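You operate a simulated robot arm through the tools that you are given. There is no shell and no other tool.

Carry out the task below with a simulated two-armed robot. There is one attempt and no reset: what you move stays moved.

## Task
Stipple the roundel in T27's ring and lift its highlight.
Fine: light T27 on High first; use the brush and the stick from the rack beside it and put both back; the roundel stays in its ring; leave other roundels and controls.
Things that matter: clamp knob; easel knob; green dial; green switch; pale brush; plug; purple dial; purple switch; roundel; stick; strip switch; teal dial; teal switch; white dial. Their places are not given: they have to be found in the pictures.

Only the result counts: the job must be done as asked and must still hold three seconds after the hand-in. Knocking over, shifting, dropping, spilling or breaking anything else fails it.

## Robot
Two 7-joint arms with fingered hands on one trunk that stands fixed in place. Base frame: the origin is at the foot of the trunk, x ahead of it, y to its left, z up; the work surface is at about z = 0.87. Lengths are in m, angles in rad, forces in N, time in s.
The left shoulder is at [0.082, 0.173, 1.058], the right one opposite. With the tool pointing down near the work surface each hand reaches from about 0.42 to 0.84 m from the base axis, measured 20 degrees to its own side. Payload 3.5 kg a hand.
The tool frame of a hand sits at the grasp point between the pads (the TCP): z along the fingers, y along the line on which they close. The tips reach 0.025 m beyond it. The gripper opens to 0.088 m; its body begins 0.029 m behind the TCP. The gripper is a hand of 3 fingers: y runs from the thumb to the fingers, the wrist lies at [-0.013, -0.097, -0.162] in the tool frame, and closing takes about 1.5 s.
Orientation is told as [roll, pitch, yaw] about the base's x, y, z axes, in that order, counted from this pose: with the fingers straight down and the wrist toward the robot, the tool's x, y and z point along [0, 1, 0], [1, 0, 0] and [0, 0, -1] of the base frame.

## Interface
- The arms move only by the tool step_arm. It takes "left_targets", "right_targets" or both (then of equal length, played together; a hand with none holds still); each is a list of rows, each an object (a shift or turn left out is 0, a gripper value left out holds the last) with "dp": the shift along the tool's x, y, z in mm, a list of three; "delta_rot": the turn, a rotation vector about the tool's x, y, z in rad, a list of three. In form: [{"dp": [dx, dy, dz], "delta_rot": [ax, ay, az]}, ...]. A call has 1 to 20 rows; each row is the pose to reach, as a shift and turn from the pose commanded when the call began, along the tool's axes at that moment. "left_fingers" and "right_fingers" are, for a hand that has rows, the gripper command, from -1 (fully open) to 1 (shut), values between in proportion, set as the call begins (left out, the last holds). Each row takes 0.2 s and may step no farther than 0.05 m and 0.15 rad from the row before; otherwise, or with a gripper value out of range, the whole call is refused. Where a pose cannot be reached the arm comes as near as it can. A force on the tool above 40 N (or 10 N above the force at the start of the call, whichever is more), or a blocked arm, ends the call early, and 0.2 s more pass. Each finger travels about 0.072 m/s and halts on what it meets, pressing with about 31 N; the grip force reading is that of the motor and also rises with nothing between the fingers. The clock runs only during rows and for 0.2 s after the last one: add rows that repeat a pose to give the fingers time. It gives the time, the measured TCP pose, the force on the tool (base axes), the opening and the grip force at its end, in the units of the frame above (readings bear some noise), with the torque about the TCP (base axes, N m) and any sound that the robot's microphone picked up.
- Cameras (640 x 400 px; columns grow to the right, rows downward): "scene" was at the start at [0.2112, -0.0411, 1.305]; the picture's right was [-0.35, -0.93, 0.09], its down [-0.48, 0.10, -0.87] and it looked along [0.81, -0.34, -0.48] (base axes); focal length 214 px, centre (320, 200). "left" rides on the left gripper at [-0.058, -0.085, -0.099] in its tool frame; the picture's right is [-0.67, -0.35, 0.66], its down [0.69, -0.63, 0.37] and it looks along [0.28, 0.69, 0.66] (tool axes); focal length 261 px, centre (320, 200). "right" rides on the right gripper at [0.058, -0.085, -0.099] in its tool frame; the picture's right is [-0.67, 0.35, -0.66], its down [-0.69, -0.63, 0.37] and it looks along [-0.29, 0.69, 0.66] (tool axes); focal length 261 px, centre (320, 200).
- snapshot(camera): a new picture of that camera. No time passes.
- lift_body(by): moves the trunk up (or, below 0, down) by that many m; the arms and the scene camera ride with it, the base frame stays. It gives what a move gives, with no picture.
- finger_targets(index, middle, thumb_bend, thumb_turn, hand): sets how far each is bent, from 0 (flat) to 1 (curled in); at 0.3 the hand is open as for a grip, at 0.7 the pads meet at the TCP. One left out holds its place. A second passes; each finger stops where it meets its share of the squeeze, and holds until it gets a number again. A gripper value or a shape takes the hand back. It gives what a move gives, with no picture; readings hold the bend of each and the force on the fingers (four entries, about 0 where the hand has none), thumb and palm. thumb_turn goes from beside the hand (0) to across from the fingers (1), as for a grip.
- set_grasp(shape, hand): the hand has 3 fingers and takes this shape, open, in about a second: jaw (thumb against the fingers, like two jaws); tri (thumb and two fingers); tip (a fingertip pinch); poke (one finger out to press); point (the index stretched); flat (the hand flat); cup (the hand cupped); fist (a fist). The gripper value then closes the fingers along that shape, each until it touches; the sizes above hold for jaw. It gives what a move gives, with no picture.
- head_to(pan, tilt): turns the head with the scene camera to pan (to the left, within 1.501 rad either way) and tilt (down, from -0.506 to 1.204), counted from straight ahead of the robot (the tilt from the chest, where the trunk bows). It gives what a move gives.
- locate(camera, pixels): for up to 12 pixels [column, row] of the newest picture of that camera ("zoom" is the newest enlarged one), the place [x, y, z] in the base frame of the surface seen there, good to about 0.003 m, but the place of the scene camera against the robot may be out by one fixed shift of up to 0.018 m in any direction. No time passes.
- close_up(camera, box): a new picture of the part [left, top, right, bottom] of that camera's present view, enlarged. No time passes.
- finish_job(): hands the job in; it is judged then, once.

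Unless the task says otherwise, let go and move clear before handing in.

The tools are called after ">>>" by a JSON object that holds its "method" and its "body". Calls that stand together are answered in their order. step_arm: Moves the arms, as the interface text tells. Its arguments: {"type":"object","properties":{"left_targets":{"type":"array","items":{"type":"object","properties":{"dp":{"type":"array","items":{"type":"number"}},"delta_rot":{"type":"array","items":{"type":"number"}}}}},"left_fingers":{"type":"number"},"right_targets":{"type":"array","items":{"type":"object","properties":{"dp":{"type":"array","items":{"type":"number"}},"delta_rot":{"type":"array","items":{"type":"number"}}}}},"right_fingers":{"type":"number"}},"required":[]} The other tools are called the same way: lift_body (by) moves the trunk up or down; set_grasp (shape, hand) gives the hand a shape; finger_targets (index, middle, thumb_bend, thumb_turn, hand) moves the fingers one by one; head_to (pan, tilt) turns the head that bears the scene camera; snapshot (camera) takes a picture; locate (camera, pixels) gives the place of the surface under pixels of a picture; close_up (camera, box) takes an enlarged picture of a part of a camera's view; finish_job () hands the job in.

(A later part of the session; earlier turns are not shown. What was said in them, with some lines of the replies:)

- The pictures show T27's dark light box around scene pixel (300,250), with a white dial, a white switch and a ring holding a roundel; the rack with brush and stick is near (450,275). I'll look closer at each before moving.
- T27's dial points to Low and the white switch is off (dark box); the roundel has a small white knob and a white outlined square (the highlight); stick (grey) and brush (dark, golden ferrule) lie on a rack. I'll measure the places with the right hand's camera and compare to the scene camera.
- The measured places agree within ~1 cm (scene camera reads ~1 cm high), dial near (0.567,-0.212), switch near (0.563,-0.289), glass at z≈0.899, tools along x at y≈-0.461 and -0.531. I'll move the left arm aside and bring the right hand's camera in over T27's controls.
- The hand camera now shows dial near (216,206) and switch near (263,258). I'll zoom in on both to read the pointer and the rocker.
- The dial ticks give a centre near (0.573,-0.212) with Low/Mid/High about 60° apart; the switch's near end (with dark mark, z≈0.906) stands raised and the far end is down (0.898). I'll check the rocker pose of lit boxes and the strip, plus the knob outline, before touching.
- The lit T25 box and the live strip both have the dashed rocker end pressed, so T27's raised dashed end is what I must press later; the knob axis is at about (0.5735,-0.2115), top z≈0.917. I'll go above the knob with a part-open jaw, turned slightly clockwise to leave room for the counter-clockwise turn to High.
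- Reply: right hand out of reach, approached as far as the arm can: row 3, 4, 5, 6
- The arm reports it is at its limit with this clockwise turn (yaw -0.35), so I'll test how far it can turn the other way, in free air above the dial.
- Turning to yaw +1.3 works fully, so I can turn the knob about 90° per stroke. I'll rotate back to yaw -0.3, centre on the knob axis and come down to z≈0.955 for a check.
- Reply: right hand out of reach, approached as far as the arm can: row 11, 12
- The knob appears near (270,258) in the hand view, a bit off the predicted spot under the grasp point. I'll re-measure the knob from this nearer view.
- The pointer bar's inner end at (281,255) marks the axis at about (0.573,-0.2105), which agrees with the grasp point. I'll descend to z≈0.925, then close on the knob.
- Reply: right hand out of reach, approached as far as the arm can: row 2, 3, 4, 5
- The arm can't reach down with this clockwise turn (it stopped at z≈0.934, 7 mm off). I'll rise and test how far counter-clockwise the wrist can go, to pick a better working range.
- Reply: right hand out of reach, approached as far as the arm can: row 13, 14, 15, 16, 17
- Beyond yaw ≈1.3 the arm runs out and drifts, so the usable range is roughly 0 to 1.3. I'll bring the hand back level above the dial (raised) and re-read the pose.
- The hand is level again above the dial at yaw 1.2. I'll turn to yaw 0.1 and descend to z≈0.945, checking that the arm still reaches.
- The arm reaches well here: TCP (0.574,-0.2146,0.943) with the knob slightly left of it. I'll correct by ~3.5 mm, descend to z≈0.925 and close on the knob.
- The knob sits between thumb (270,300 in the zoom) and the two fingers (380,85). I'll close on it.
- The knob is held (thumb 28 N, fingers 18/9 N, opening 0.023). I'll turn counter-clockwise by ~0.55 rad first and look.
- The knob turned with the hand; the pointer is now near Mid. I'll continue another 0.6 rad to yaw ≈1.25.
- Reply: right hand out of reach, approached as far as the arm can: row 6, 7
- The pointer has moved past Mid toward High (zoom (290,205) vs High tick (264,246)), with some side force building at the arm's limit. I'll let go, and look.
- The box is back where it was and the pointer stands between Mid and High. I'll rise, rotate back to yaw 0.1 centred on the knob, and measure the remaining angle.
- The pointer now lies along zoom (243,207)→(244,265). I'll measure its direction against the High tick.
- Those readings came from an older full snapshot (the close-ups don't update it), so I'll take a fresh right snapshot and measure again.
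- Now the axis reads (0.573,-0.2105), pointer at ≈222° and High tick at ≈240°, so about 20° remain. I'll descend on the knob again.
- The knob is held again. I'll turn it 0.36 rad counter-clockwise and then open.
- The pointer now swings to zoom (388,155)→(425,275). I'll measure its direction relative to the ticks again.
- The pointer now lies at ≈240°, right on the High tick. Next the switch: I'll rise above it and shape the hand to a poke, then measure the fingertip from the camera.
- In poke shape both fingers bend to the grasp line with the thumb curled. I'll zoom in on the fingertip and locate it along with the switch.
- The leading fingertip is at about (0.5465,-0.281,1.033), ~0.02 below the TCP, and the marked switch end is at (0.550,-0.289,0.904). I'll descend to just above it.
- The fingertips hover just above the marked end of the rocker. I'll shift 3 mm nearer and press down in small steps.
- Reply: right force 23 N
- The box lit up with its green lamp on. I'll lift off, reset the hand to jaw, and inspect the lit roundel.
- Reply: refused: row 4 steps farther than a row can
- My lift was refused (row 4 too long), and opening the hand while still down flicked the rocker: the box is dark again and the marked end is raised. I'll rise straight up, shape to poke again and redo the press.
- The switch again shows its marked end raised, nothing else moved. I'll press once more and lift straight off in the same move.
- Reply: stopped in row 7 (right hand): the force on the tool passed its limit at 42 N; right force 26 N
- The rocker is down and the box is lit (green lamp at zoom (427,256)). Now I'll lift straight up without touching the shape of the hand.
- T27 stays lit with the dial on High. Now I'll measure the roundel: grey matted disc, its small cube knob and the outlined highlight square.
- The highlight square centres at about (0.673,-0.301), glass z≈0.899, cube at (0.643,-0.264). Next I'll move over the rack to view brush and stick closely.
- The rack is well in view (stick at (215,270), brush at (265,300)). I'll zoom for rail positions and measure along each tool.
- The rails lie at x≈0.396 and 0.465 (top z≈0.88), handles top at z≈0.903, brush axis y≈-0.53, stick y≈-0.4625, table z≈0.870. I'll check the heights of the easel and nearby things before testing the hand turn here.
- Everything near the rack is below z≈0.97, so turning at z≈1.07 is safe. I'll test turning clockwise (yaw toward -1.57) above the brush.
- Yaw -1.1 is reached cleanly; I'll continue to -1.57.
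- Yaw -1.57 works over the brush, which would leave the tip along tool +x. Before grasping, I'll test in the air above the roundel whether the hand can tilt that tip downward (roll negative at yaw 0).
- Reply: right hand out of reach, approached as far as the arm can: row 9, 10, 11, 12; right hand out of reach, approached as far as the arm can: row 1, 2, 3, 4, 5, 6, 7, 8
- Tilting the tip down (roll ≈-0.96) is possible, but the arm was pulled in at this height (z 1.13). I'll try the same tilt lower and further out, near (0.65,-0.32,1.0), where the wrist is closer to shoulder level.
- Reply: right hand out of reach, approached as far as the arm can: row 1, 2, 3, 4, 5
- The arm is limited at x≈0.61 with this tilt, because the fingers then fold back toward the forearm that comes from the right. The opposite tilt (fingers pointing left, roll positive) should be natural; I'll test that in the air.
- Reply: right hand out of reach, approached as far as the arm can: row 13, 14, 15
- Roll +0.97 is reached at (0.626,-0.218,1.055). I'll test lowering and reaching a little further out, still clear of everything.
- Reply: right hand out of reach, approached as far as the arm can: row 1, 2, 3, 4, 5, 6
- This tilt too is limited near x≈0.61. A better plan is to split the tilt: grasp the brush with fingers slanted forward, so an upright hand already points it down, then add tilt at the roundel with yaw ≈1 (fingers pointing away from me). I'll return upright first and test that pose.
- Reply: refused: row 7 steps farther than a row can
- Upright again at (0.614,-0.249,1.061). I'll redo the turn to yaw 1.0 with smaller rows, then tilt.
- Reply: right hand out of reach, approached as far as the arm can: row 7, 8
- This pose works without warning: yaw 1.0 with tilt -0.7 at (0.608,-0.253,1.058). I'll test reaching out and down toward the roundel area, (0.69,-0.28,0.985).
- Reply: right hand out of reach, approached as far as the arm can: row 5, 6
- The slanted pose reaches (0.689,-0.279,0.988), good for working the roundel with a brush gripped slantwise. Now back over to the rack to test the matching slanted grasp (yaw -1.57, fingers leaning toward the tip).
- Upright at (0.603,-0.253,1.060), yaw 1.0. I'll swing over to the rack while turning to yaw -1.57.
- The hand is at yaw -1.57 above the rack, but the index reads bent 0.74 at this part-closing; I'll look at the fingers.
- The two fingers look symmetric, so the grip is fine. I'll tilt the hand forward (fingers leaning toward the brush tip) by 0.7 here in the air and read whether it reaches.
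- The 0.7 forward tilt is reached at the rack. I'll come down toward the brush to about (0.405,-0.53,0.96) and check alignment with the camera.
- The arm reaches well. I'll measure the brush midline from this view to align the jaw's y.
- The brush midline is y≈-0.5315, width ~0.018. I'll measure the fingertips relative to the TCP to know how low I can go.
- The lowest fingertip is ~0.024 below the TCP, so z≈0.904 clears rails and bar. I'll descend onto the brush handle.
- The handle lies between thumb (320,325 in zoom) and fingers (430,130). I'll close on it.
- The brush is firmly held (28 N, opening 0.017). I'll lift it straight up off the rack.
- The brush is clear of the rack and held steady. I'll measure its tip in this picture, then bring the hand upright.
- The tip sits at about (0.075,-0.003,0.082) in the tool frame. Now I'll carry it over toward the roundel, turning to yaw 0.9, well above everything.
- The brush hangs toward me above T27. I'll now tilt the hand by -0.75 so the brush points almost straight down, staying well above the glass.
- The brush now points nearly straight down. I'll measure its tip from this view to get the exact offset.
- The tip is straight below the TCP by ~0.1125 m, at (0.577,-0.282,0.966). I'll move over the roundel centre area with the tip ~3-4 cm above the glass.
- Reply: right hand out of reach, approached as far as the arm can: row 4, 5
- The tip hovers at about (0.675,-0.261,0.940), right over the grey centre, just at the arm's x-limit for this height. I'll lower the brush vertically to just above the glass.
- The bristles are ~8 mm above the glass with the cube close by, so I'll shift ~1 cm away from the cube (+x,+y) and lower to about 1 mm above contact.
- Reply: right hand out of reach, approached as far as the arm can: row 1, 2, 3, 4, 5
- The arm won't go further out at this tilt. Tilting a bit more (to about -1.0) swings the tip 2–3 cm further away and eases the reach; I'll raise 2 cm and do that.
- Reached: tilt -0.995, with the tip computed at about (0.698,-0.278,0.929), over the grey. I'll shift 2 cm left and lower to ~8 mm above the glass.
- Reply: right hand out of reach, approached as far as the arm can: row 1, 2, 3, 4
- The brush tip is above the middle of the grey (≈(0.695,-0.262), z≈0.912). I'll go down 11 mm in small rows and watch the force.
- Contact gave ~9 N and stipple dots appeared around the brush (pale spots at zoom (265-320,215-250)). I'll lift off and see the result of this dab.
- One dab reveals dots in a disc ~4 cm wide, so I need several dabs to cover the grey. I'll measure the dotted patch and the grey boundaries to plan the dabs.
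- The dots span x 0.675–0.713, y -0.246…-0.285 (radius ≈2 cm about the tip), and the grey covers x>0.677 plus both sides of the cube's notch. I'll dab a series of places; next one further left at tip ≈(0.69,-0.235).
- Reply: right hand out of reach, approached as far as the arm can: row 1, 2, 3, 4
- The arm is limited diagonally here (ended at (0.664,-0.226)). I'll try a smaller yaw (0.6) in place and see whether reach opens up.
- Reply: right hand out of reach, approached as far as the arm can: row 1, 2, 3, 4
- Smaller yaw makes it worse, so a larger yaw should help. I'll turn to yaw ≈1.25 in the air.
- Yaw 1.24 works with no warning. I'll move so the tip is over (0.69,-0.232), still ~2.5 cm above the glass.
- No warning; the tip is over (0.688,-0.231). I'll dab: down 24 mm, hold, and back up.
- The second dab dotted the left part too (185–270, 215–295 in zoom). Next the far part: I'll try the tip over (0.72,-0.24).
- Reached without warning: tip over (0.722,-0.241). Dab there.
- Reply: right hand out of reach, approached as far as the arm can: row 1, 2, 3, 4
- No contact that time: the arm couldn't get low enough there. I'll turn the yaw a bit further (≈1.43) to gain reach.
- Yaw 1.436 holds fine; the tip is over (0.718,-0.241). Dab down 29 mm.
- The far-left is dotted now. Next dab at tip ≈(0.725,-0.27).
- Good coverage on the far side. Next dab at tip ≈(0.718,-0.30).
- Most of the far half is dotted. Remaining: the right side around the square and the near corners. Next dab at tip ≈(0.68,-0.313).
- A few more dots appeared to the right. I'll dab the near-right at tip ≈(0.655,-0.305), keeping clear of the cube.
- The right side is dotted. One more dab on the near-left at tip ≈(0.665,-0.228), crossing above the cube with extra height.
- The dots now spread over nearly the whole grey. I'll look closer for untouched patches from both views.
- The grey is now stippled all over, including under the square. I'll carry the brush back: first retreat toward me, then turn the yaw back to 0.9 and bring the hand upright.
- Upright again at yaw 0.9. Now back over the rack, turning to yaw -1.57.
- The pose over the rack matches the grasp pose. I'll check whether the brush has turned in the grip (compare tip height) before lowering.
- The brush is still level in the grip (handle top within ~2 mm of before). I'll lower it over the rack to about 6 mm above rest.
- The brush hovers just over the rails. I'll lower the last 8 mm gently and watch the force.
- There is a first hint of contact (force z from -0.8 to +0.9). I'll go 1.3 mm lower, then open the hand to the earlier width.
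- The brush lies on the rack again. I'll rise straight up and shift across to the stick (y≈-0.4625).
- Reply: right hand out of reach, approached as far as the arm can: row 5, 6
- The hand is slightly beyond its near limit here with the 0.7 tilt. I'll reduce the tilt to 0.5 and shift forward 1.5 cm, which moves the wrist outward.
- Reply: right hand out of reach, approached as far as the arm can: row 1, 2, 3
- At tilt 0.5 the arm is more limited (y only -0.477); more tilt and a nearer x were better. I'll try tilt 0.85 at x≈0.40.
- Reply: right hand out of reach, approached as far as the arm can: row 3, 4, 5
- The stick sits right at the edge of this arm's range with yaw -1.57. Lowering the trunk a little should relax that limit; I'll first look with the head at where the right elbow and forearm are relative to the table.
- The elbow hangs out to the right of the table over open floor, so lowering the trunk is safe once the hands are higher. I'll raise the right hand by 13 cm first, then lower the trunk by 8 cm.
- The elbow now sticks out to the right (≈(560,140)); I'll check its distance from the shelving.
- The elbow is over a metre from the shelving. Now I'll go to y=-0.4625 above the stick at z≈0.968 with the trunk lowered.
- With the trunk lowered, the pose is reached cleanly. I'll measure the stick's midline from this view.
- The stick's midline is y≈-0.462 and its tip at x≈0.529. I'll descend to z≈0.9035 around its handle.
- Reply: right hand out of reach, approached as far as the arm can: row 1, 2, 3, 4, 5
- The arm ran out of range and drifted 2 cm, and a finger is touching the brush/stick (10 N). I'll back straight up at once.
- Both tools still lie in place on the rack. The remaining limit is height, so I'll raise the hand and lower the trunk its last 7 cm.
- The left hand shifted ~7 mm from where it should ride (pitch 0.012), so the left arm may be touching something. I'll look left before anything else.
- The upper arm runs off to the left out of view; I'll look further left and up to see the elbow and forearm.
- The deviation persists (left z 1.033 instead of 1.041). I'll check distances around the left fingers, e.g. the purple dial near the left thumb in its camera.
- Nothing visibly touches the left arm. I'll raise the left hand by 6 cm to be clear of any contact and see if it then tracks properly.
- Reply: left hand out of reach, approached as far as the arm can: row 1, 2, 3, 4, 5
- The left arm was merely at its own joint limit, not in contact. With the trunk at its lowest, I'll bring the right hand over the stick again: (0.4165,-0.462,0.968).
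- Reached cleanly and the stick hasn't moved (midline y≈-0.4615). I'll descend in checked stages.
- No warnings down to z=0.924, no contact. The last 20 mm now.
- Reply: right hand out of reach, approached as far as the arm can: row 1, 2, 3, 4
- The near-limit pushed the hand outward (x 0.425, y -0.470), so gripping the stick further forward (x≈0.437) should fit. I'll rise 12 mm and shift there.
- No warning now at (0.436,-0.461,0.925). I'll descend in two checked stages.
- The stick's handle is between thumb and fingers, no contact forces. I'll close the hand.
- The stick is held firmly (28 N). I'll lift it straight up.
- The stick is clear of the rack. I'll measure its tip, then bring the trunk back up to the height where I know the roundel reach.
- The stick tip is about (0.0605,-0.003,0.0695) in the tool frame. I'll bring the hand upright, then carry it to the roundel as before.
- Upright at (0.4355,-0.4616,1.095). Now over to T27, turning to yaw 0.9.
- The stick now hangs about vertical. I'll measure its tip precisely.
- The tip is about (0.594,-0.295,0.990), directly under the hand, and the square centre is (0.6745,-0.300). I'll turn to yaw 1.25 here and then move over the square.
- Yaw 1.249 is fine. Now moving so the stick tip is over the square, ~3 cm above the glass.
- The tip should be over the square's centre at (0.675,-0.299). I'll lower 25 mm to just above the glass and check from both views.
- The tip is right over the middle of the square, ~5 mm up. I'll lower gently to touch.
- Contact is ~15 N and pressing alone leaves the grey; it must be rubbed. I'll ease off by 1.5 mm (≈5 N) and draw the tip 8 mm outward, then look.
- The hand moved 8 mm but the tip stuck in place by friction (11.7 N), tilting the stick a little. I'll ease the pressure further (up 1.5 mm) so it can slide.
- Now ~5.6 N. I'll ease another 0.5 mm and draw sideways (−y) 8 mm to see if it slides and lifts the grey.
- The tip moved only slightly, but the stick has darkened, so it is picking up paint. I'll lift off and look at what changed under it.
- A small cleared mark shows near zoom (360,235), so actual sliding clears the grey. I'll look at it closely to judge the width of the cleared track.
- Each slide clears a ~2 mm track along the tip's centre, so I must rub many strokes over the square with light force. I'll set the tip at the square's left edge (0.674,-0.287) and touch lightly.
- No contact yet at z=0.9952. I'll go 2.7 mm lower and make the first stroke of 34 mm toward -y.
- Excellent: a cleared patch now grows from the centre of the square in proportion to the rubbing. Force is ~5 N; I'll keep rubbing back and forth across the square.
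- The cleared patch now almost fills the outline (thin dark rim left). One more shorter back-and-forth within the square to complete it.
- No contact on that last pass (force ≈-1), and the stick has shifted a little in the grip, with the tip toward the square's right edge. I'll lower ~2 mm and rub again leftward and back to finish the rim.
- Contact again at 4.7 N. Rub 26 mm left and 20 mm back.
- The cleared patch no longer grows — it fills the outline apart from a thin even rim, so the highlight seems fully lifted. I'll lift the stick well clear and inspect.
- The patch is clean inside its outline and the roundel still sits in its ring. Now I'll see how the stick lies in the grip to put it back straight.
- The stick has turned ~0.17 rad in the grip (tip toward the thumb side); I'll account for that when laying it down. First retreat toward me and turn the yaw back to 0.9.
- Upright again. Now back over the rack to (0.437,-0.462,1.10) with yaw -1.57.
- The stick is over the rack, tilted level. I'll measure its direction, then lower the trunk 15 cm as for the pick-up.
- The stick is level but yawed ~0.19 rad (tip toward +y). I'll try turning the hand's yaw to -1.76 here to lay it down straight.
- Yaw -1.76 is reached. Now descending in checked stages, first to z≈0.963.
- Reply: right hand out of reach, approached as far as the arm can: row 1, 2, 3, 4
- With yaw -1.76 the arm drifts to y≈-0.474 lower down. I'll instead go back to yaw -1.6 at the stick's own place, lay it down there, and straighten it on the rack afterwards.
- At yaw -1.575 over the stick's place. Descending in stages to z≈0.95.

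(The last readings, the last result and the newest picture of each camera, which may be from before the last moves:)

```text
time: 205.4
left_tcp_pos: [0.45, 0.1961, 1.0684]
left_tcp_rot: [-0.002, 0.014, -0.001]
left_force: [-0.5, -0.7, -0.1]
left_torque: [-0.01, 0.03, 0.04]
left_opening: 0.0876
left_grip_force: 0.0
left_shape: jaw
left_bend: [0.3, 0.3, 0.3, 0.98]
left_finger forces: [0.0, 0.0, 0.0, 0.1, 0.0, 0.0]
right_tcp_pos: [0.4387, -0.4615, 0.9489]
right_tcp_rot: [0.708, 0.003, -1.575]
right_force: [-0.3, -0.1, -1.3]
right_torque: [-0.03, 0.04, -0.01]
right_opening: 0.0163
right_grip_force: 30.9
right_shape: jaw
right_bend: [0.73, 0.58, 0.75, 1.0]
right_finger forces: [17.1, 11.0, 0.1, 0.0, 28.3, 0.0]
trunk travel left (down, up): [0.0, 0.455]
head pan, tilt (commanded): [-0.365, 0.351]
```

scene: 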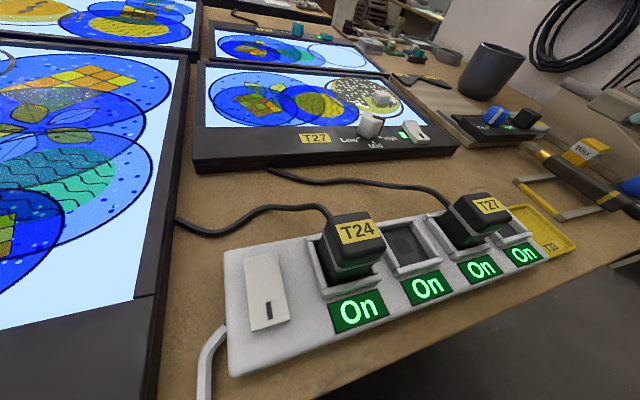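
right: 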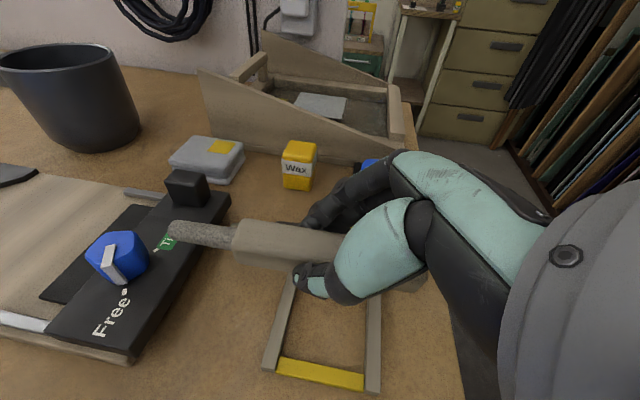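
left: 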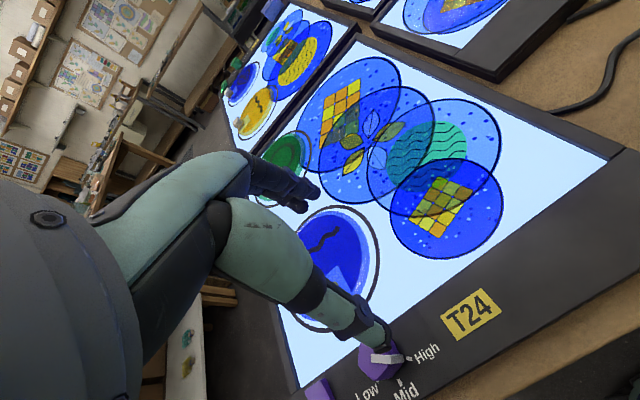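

>>> {"method": "step_arm", "body": {"right_targets": [{"dp": [-10, 0, 11.4]}, {"dp": [-20, 0, 23]}, {"dp": [-23.5, 0, 27.3]}, {"dp": [-23.5, 0, 27.3]}]}}

>>> {"method": "snapshot", "body": {"camera": "right"}}

>>> {"method": "close_up", "body": {"camera": "scene", "box": [480, 110, 640, 230]}}

```text
time: 206.4
left_tcp_pos: [0.4499, 0.1957, 1.0678]
left_tcp_rot: [-0.001, 0.014, -0.001]
left_force: [0.4, -1.4, -0.1]
left_torque: [-0.03, -0.01, 0.03]
left_opening: 0.0878
left_grip_force: 0.2
left_shape: jaw
left_bend: [0.3, 0.3, 0.3, 0.98]
left_finger forces: [0.0, 0.0, 0.0, 0.0, 0.0, 0.1]
right_tcp_pos: [0.4384, -0.4629, 0.9125]
right_tcp_rot: [0.709, 0.003, -1.575]
right_force: [-0.4, 0.0, -0.9]
right_torque: [0.02, -0.04, 0.0]
right_opening: 0.0164
right_grip_force: 31.2
right_shape: jaw
right_bend: [0.73, 0.58, 0.75, 1.0]
right_finger forces: [17.1, 11.0, 0.0, 0.1, 28.2, 0.0]
trunk travel left (down, up): [0.0, 0.455]
head pan, tilt (commanded): [-0.365, 0.351]
```

```text
taken
```

right: 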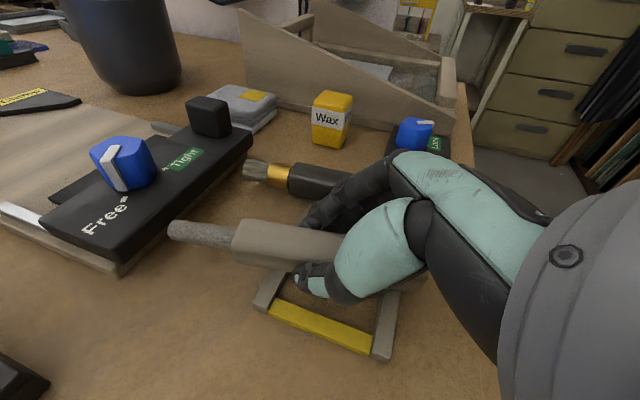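

```text
3.33 times, centred on (560, 170) of scene
```

zoom: 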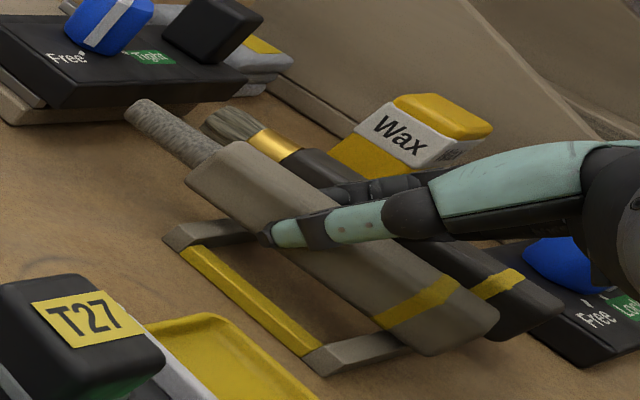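

The stick hovers ~7 mm above the rails in its place, slightly yawed. I'll lower it gently onto the rails.

>>> {"method": "step_arm", "body": {"right_targets": [{"dp": [-2, 0, 2.3]}, {"dp": [-3.6, 0, 4.2]}, {"dp": [-4.9, 0, 5.7]}, {"dp": [-4.9, 0, 5.7]}]}}

```text
time: 207.4
left_tcp_pos: [0.4493, 0.1966, 1.0694]
left_tcp_rot: [-0.002, 0.013, 0.0]
left_force: [0.1, -0.8, 0.6]
left_torque: [0.03, 0.02, 0.0]
left_opening: 0.088
left_grip_force: 0.0
left_shape: jaw
left_bend: [0.3, 0.3, 0.3, 0.98]
left_finger forces: [0.0, 0.0, 0.0, 0.0, 0.1, 0.1]
right_tcp_pos: [0.4386, -0.4608, 0.9057]
right_tcp_rot: [0.712, 0.002, -1.578]
right_force: [1.2, -1.8, 7.9]
right_torque: [0.04, -0.01, 0.04]
right_opening: 0.017
right_grip_force: 31.3
right_shape: jaw
right_bend: [0.73, 0.58, 0.75, 1.0]
right_finger forces: [20.5, 12.0, 0.0, 0.0, 29.3, 0.0]
trunk travel left (down, up): [0.0, 0.455]
head pan, tilt (commanded): [-0.365, 0.351]
```

It is resting on the rails (7.9 N). I'll relieve ~1 mm and open the hand.

>>> {"method": "step_arm", "body": {"right_targets": [{"dp": [0.6, 0, -0.7]}, {"dp": [0.6, 0, -0.7]}]}}

>>> {"method": "step_arm", "body": {"right_targets": [{"dp": [0, 0, 0]}, {"dp": [0, 0, 0]}, {"dp": [0, 0, 0]}, {"dp": [0, 0, 0]}, {"dp": [0, 0, 0]}], "right_fingers": -0.15}}

>>> {"method": "snapshot", "body": {"camera": "right"}}

>>> {"method": "close_up", "body": {"camera": "scene", "box": [480, 110, 640, 230]}}

```text
time: 208.0
left_tcp_pos: [0.4495, 0.1972, 1.0691]
left_tcp_rot: [-0.001, 0.011, -0.001]
left_force: [0.0, 0.4, -0.4]
left_torque: [-0.02, -0.02, -0.02]
left_opening: 0.0875
left_grip_force: 0.0
left_shape: jaw
left_bend: [0.3, 0.3, 0.3, 0.98]
left_finger forces: [0.0, 0.0, 0.0, 0.0, 0.0, 0.0]
right_tcp_pos: [0.4391, -0.4613, 0.906]
right_tcp_rot: [0.709, 0.004, -1.575]
right_force: [-0.4, -1.9, 5.0]
right_torque: [-0.01, -0.01, -0.02]
right_opening: 0.0168
right_grip_force: 31.2
right_shape: jaw
right_bend: [0.73, 0.58, 0.75, 1.0]
right_finger forces: [19.9, 11.8, 0.1, 0.0, 29.4, 0.0]
trunk travel left (down, up): [0.0, 0.455]
head pan, tilt (commanded): [-0.365, 0.351]
```

```text
time: 209.2
left_tcp_pos: [0.4499, 0.1964, 1.0687]
left_tcp_rot: [-0.003, 0.014, 0.001]
left_force: [1.2, -0.8, -0.6]
left_torque: [0.03, 0.02, 0.02]
left_opening: 0.0878
left_grip_force: 0.1
left_shape: jaw
left_bend: [0.3, 0.3, 0.3, 0.98]
left_finger forces: [0.0, 0.0, 0.1, 0.0, 0.0, 0.1]
right_tcp_pos: [0.4387, -0.4606, 0.9073]
right_tcp_rot: [0.709, 0.003, -1.574]
right_force: [-0.1, -0.7, -0.5]
right_torque: [0.01, 0.0, 0.0]
right_opening: 0.05
right_grip_force: 0.1
right_shape: jaw
right_bend: [0.74, 0.42, 0.66, 1.0]
right_finger forces: [0.2, 0.1, 0.0, 0.0, 0.1, 0.0]
trunk travel left (down, up): [0.0, 0.455]
head pan, tilt (commanded): [-0.365, 0.351]
```

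```text
taken
```

right: 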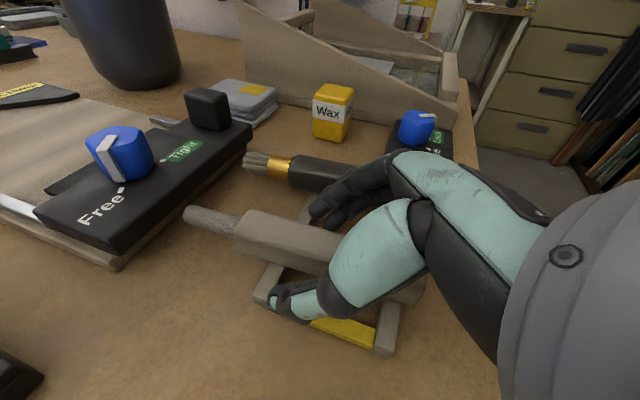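

```text
3.33 times, centred on (560, 170) of scene
```

zoom: 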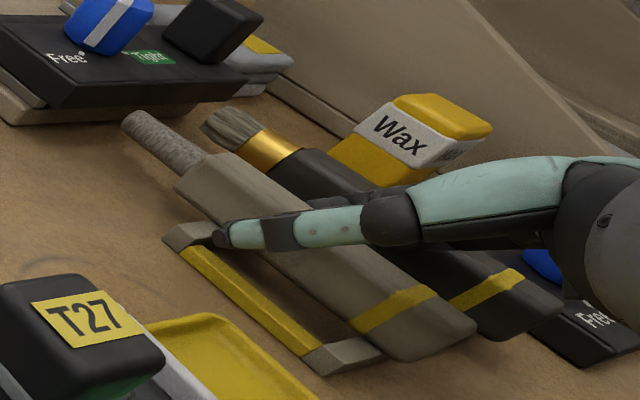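

The stick is released on the rack. I'll rise straight up and measure how both tools lie.

>>> {"method": "step_arm", "body": {"right_targets": [{"dp": [6.5, 0, -7.6]}, {"dp": [20, 0, -23]}, {"dp": [40, 0, -46]}, {"dp": [59, 0, -69]}, {"dp": [59, 0, -69]}]}}

>>> {"method": "snapshot", "body": {"camera": "right"}}

>>> {"method": "close_up", "body": {"camera": "right", "box": [170, 170, 410, 370]}}

```text
time: 210.4
left_tcp_pos: [0.4496, 0.196, 1.0687]
left_tcp_rot: [-0.001, 0.013, 0.0]
left_force: [-0.6, 0.2, -0.4]
left_torque: [-0.01, 0.01, 0.01]
left_opening: 0.0877
left_grip_force: 0.1
left_shape: jaw
left_bend: [0.3, 0.3, 0.3, 0.98]
left_finger forces: [0.1, 0.0, 0.0, 0.0, 0.0, 0.0]
right_tcp_pos: [0.4383, -0.4626, 0.997]
right_tcp_rot: [0.708, 0.003, -1.574]
right_force: [0.6, 0.5, 0.4]
right_torque: [-0.01, -0.03, 0.03]
right_opening: 0.0502
right_grip_force: 0.0
right_shape: jaw
right_bend: [0.74, 0.42, 0.66, 1.0]
right_finger forces: [0.0, 0.0, 0.0, 0.0, 0.1, 0.0]
trunk travel left (down, up): [0.0, 0.455]
head pan, tilt (commanded): [-0.365, 0.351]
```

```text
taken
```

right: 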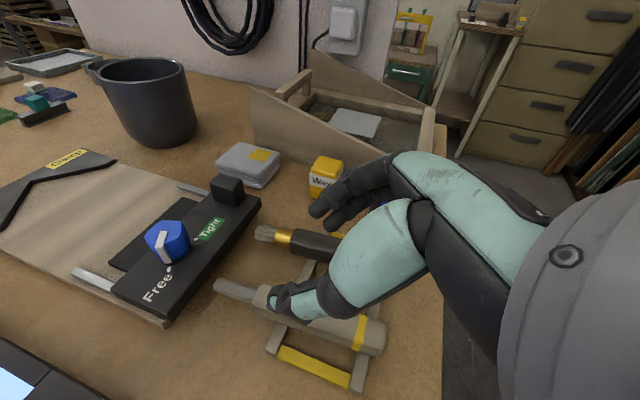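

```text
2.00 times, centred on (290, 270) of right
```

zoom: 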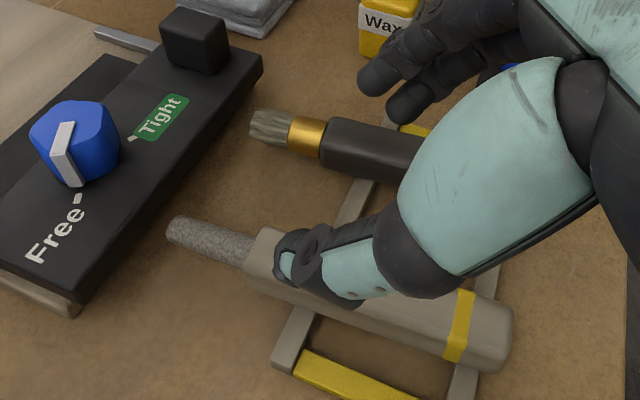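

I'll measure points along both tools in this view.

>>> {"method": "locate", "body": {"camera": "right", "pixels": [[220, 286], [235, 290], [252, 294], [345, 325], [358, 329], [375, 336], [260, 235], [283, 238], [300, 241], [318, 245], [262, 300], [270, 287]]}}

>>> {"method": "lift_body", "body": {"by": 0.15}}

>>> {"method": "snapshot", "body": {"camera": "scene"}}

>>> {"method": "close_up", "body": {"camera": "scene", "box": [390, 200, 510, 300]}}

```text
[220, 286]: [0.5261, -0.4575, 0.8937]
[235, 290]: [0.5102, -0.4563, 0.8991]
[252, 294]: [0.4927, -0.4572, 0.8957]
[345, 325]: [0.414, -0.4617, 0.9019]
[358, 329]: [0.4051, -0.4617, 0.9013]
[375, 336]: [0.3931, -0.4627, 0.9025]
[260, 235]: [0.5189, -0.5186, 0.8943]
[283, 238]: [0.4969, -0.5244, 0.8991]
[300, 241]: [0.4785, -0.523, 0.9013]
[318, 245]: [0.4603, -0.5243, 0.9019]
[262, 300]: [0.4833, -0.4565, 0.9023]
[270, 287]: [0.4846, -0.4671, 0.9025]
```

```text
time: 212.1
left_tcp_pos: [0.4499, 0.1965, 1.2185]
left_tcp_rot: [-0.001, 0.014, -0.001]
left_force: [0.1, 0.8, 0.1]
left_torque: [0.04, -0.04, 0.01]
left_opening: 0.088
left_grip_force: 0.0
left_shape: jaw
left_bend: [0.3, 0.3, 0.3, 0.98]
left_finger forces: [0.0, 0.1, 0.1, 0.0, 0.0, 0.0]
right_tcp_pos: [0.4387, -0.4615, 1.1467]
right_tcp_rot: [0.707, 0.003, -1.573]
right_force: [0.3, -0.8, 0.0]
right_torque: [0.0, -0.02, 0.01]
right_opening: 0.0505
right_grip_force: 0.1
right_shape: jaw
right_bend: [0.74, 0.42, 0.66, 1.0]
right_finger forces: [0.0, 0.0, 0.0, 0.0, 0.0, 0.0]
trunk travel left (down, up): [-0.15, 0.305]
head pan, tilt (commanded): [-0.365, 0.351]
```

```text
taken
```

scene: 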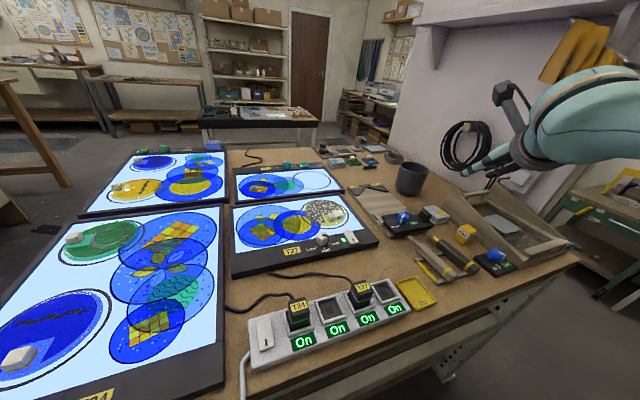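

```text
4.00 times, centred on (450, 250) of scene
```

zoom: 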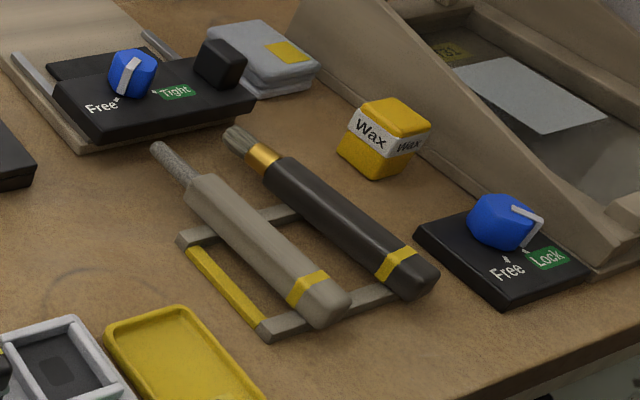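

On release the stick straightened itself: y from -0.4575 (tip) to -0.463 (rear), tip at x≈0.526, lying on both rails like the brush. I'll check the brush's position and the final state of T27.

>>> {"method": "locate", "body": {"camera": "zoom", "pixels": [[238, 140], [262, 158], [300, 190], [350, 228], [395, 262], [425, 280], [160, 150], [195, 185], [250, 230], [300, 280], [330, 305]]}}

>>> {"method": "close_up", "body": {"camera": "scene", "box": [280, 185, 390, 265]}}

>>> {"method": "close_up", "body": {"camera": "scene", "box": [80, 130, 380, 320]}}

```text
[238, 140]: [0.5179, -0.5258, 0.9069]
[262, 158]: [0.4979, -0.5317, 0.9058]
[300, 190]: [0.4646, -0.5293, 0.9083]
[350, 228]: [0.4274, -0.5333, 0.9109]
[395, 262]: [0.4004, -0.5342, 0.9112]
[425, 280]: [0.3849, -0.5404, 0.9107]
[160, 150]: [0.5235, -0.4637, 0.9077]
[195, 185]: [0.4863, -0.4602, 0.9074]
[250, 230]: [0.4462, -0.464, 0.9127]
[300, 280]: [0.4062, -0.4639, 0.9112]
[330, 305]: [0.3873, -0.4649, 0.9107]
```

```text
5.00 times, centred on (335, 225) of scene
```

zoom: 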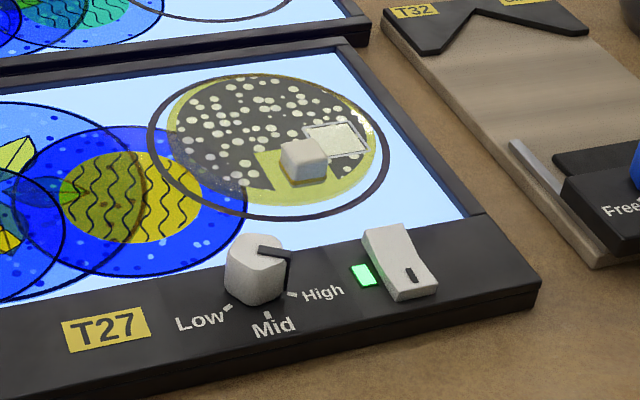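

```text
2.11 times, centred on (230, 225) of scene
```

zoom: 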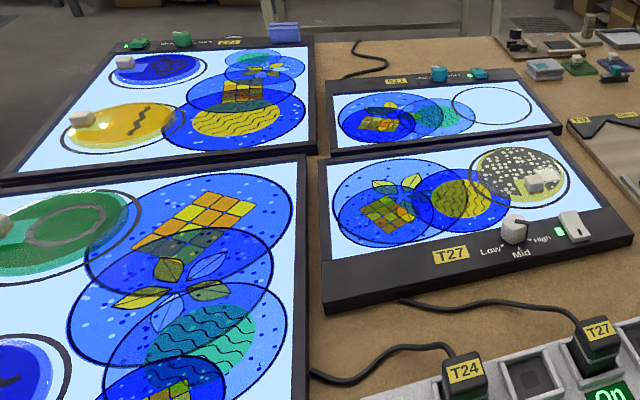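

All checks out: T27 is lit with the dial on High and its lamp green, the roundel sits in its ring fully stippled with its square cleared, and stick and brush lie on the rack (y≈-0.46 and -0.53) as at the start. I'll lift the hand a little further clear before handing in.

>>> {"method": "step_arm", "body": {"right_targets": [{"dp": [10, 0, -15], "delta_rot": [0, -0.14, 0]}, {"dp": [20, 0, -30], "delta_rot": [0, -0.28, 0]}, {"dp": [20, 0, -35], "delta_rot": [0, -0.42, 0]}, {"dp": [20, 0, -35], "delta_rot": [0, -0.42, 0]}]}}

>>> {"method": "snapshot", "body": {"camera": "scene"}}

>>> {"method": "close_up", "body": {"camera": "scene", "box": [300, 190, 360, 235]}}

```text
time: 213.1
left_tcp_pos: [0.4498, 0.1974, 1.22]
left_tcp_rot: [-0.002, 0.011, 0.0]
left_force: [0.4, 0.2, -0.5]
left_torque: [0.02, 0.03, -0.01]
left_opening: 0.0875
left_grip_force: 0.2
left_shape: jaw
left_bend: [0.3, 0.3, 0.3, 0.98]
left_finger forces: [0.1, 0.0, 0.0, 0.0, 0.1, 0.0]
right_tcp_pos: [0.432, -0.4606, 1.1854]
right_tcp_rot: [0.288, 0.003, -1.573]
right_force: [-0.9, -0.2, 0.1]
right_torque: [0.02, -0.01, 0.0]
right_opening: 0.0502
right_grip_force: 0.0
right_shape: jaw
right_bend: [0.74, 0.42, 0.66, 1.0]
right_finger forces: [0.0, 0.0, 0.0, 0.1, 0.0, 0.0]
trunk travel left (down, up): [-0.15, 0.305]
head pan, tilt (commanded): [-0.365, 0.351]
```

```text
taken
```

scene: 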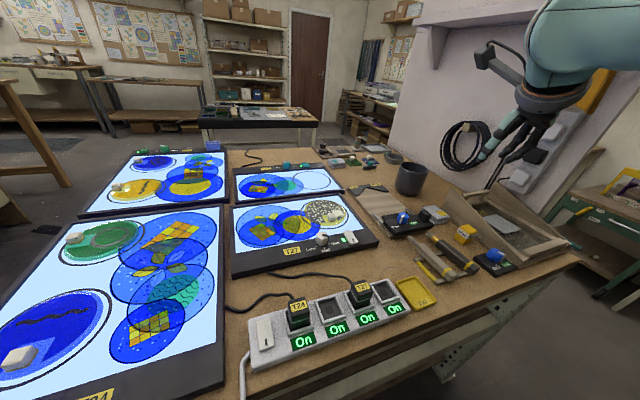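

```text
8.89 times, centred on (330, 212) of scene
```

zoom: 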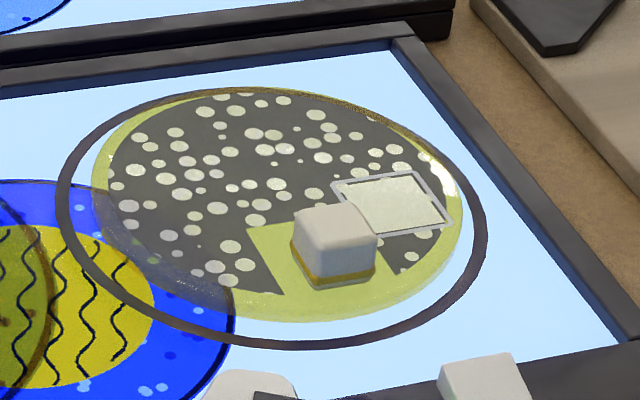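

The last view shows the roundel inside its ring, stippled all over with a clean highlight patch (zoom (395,203)). The box is lit, both tools are on the rack and the hands are clear, so I'll hand the job in.

>>> {"method": "finish_job", "body": {}}

```text
The job is handed in.
```

I stippled T27's roundel and lifted its highlight, then handed the job in. No verdict came back.

- **Light:** T27 was lit with its dial on High before the brush touched the roundel. The rocker flicked back off once, before any brushwork, when I opened the hand over it. I pressed it again and it has stayed on since.
- **Stipple:** The brush dabbed nine places, and dots now cover all of the grey.
- **Highlight:** The stick cleared the outlined square, leaving a thin dark rim just inside the line. More rubbing did not make the patch grow, so I took it as complete.
- **Roundel:** It is still in its ring.
- **Tools:** Both are back on the rack, each lying on both rails close to where it started (within about a centimetre).

While reaching for the stick, a finger pressed the brush or stick at about 10 N. Both stayed on the rack. The other roundels and controls look unchanged in the last pictures, and both hands are clear of the table.
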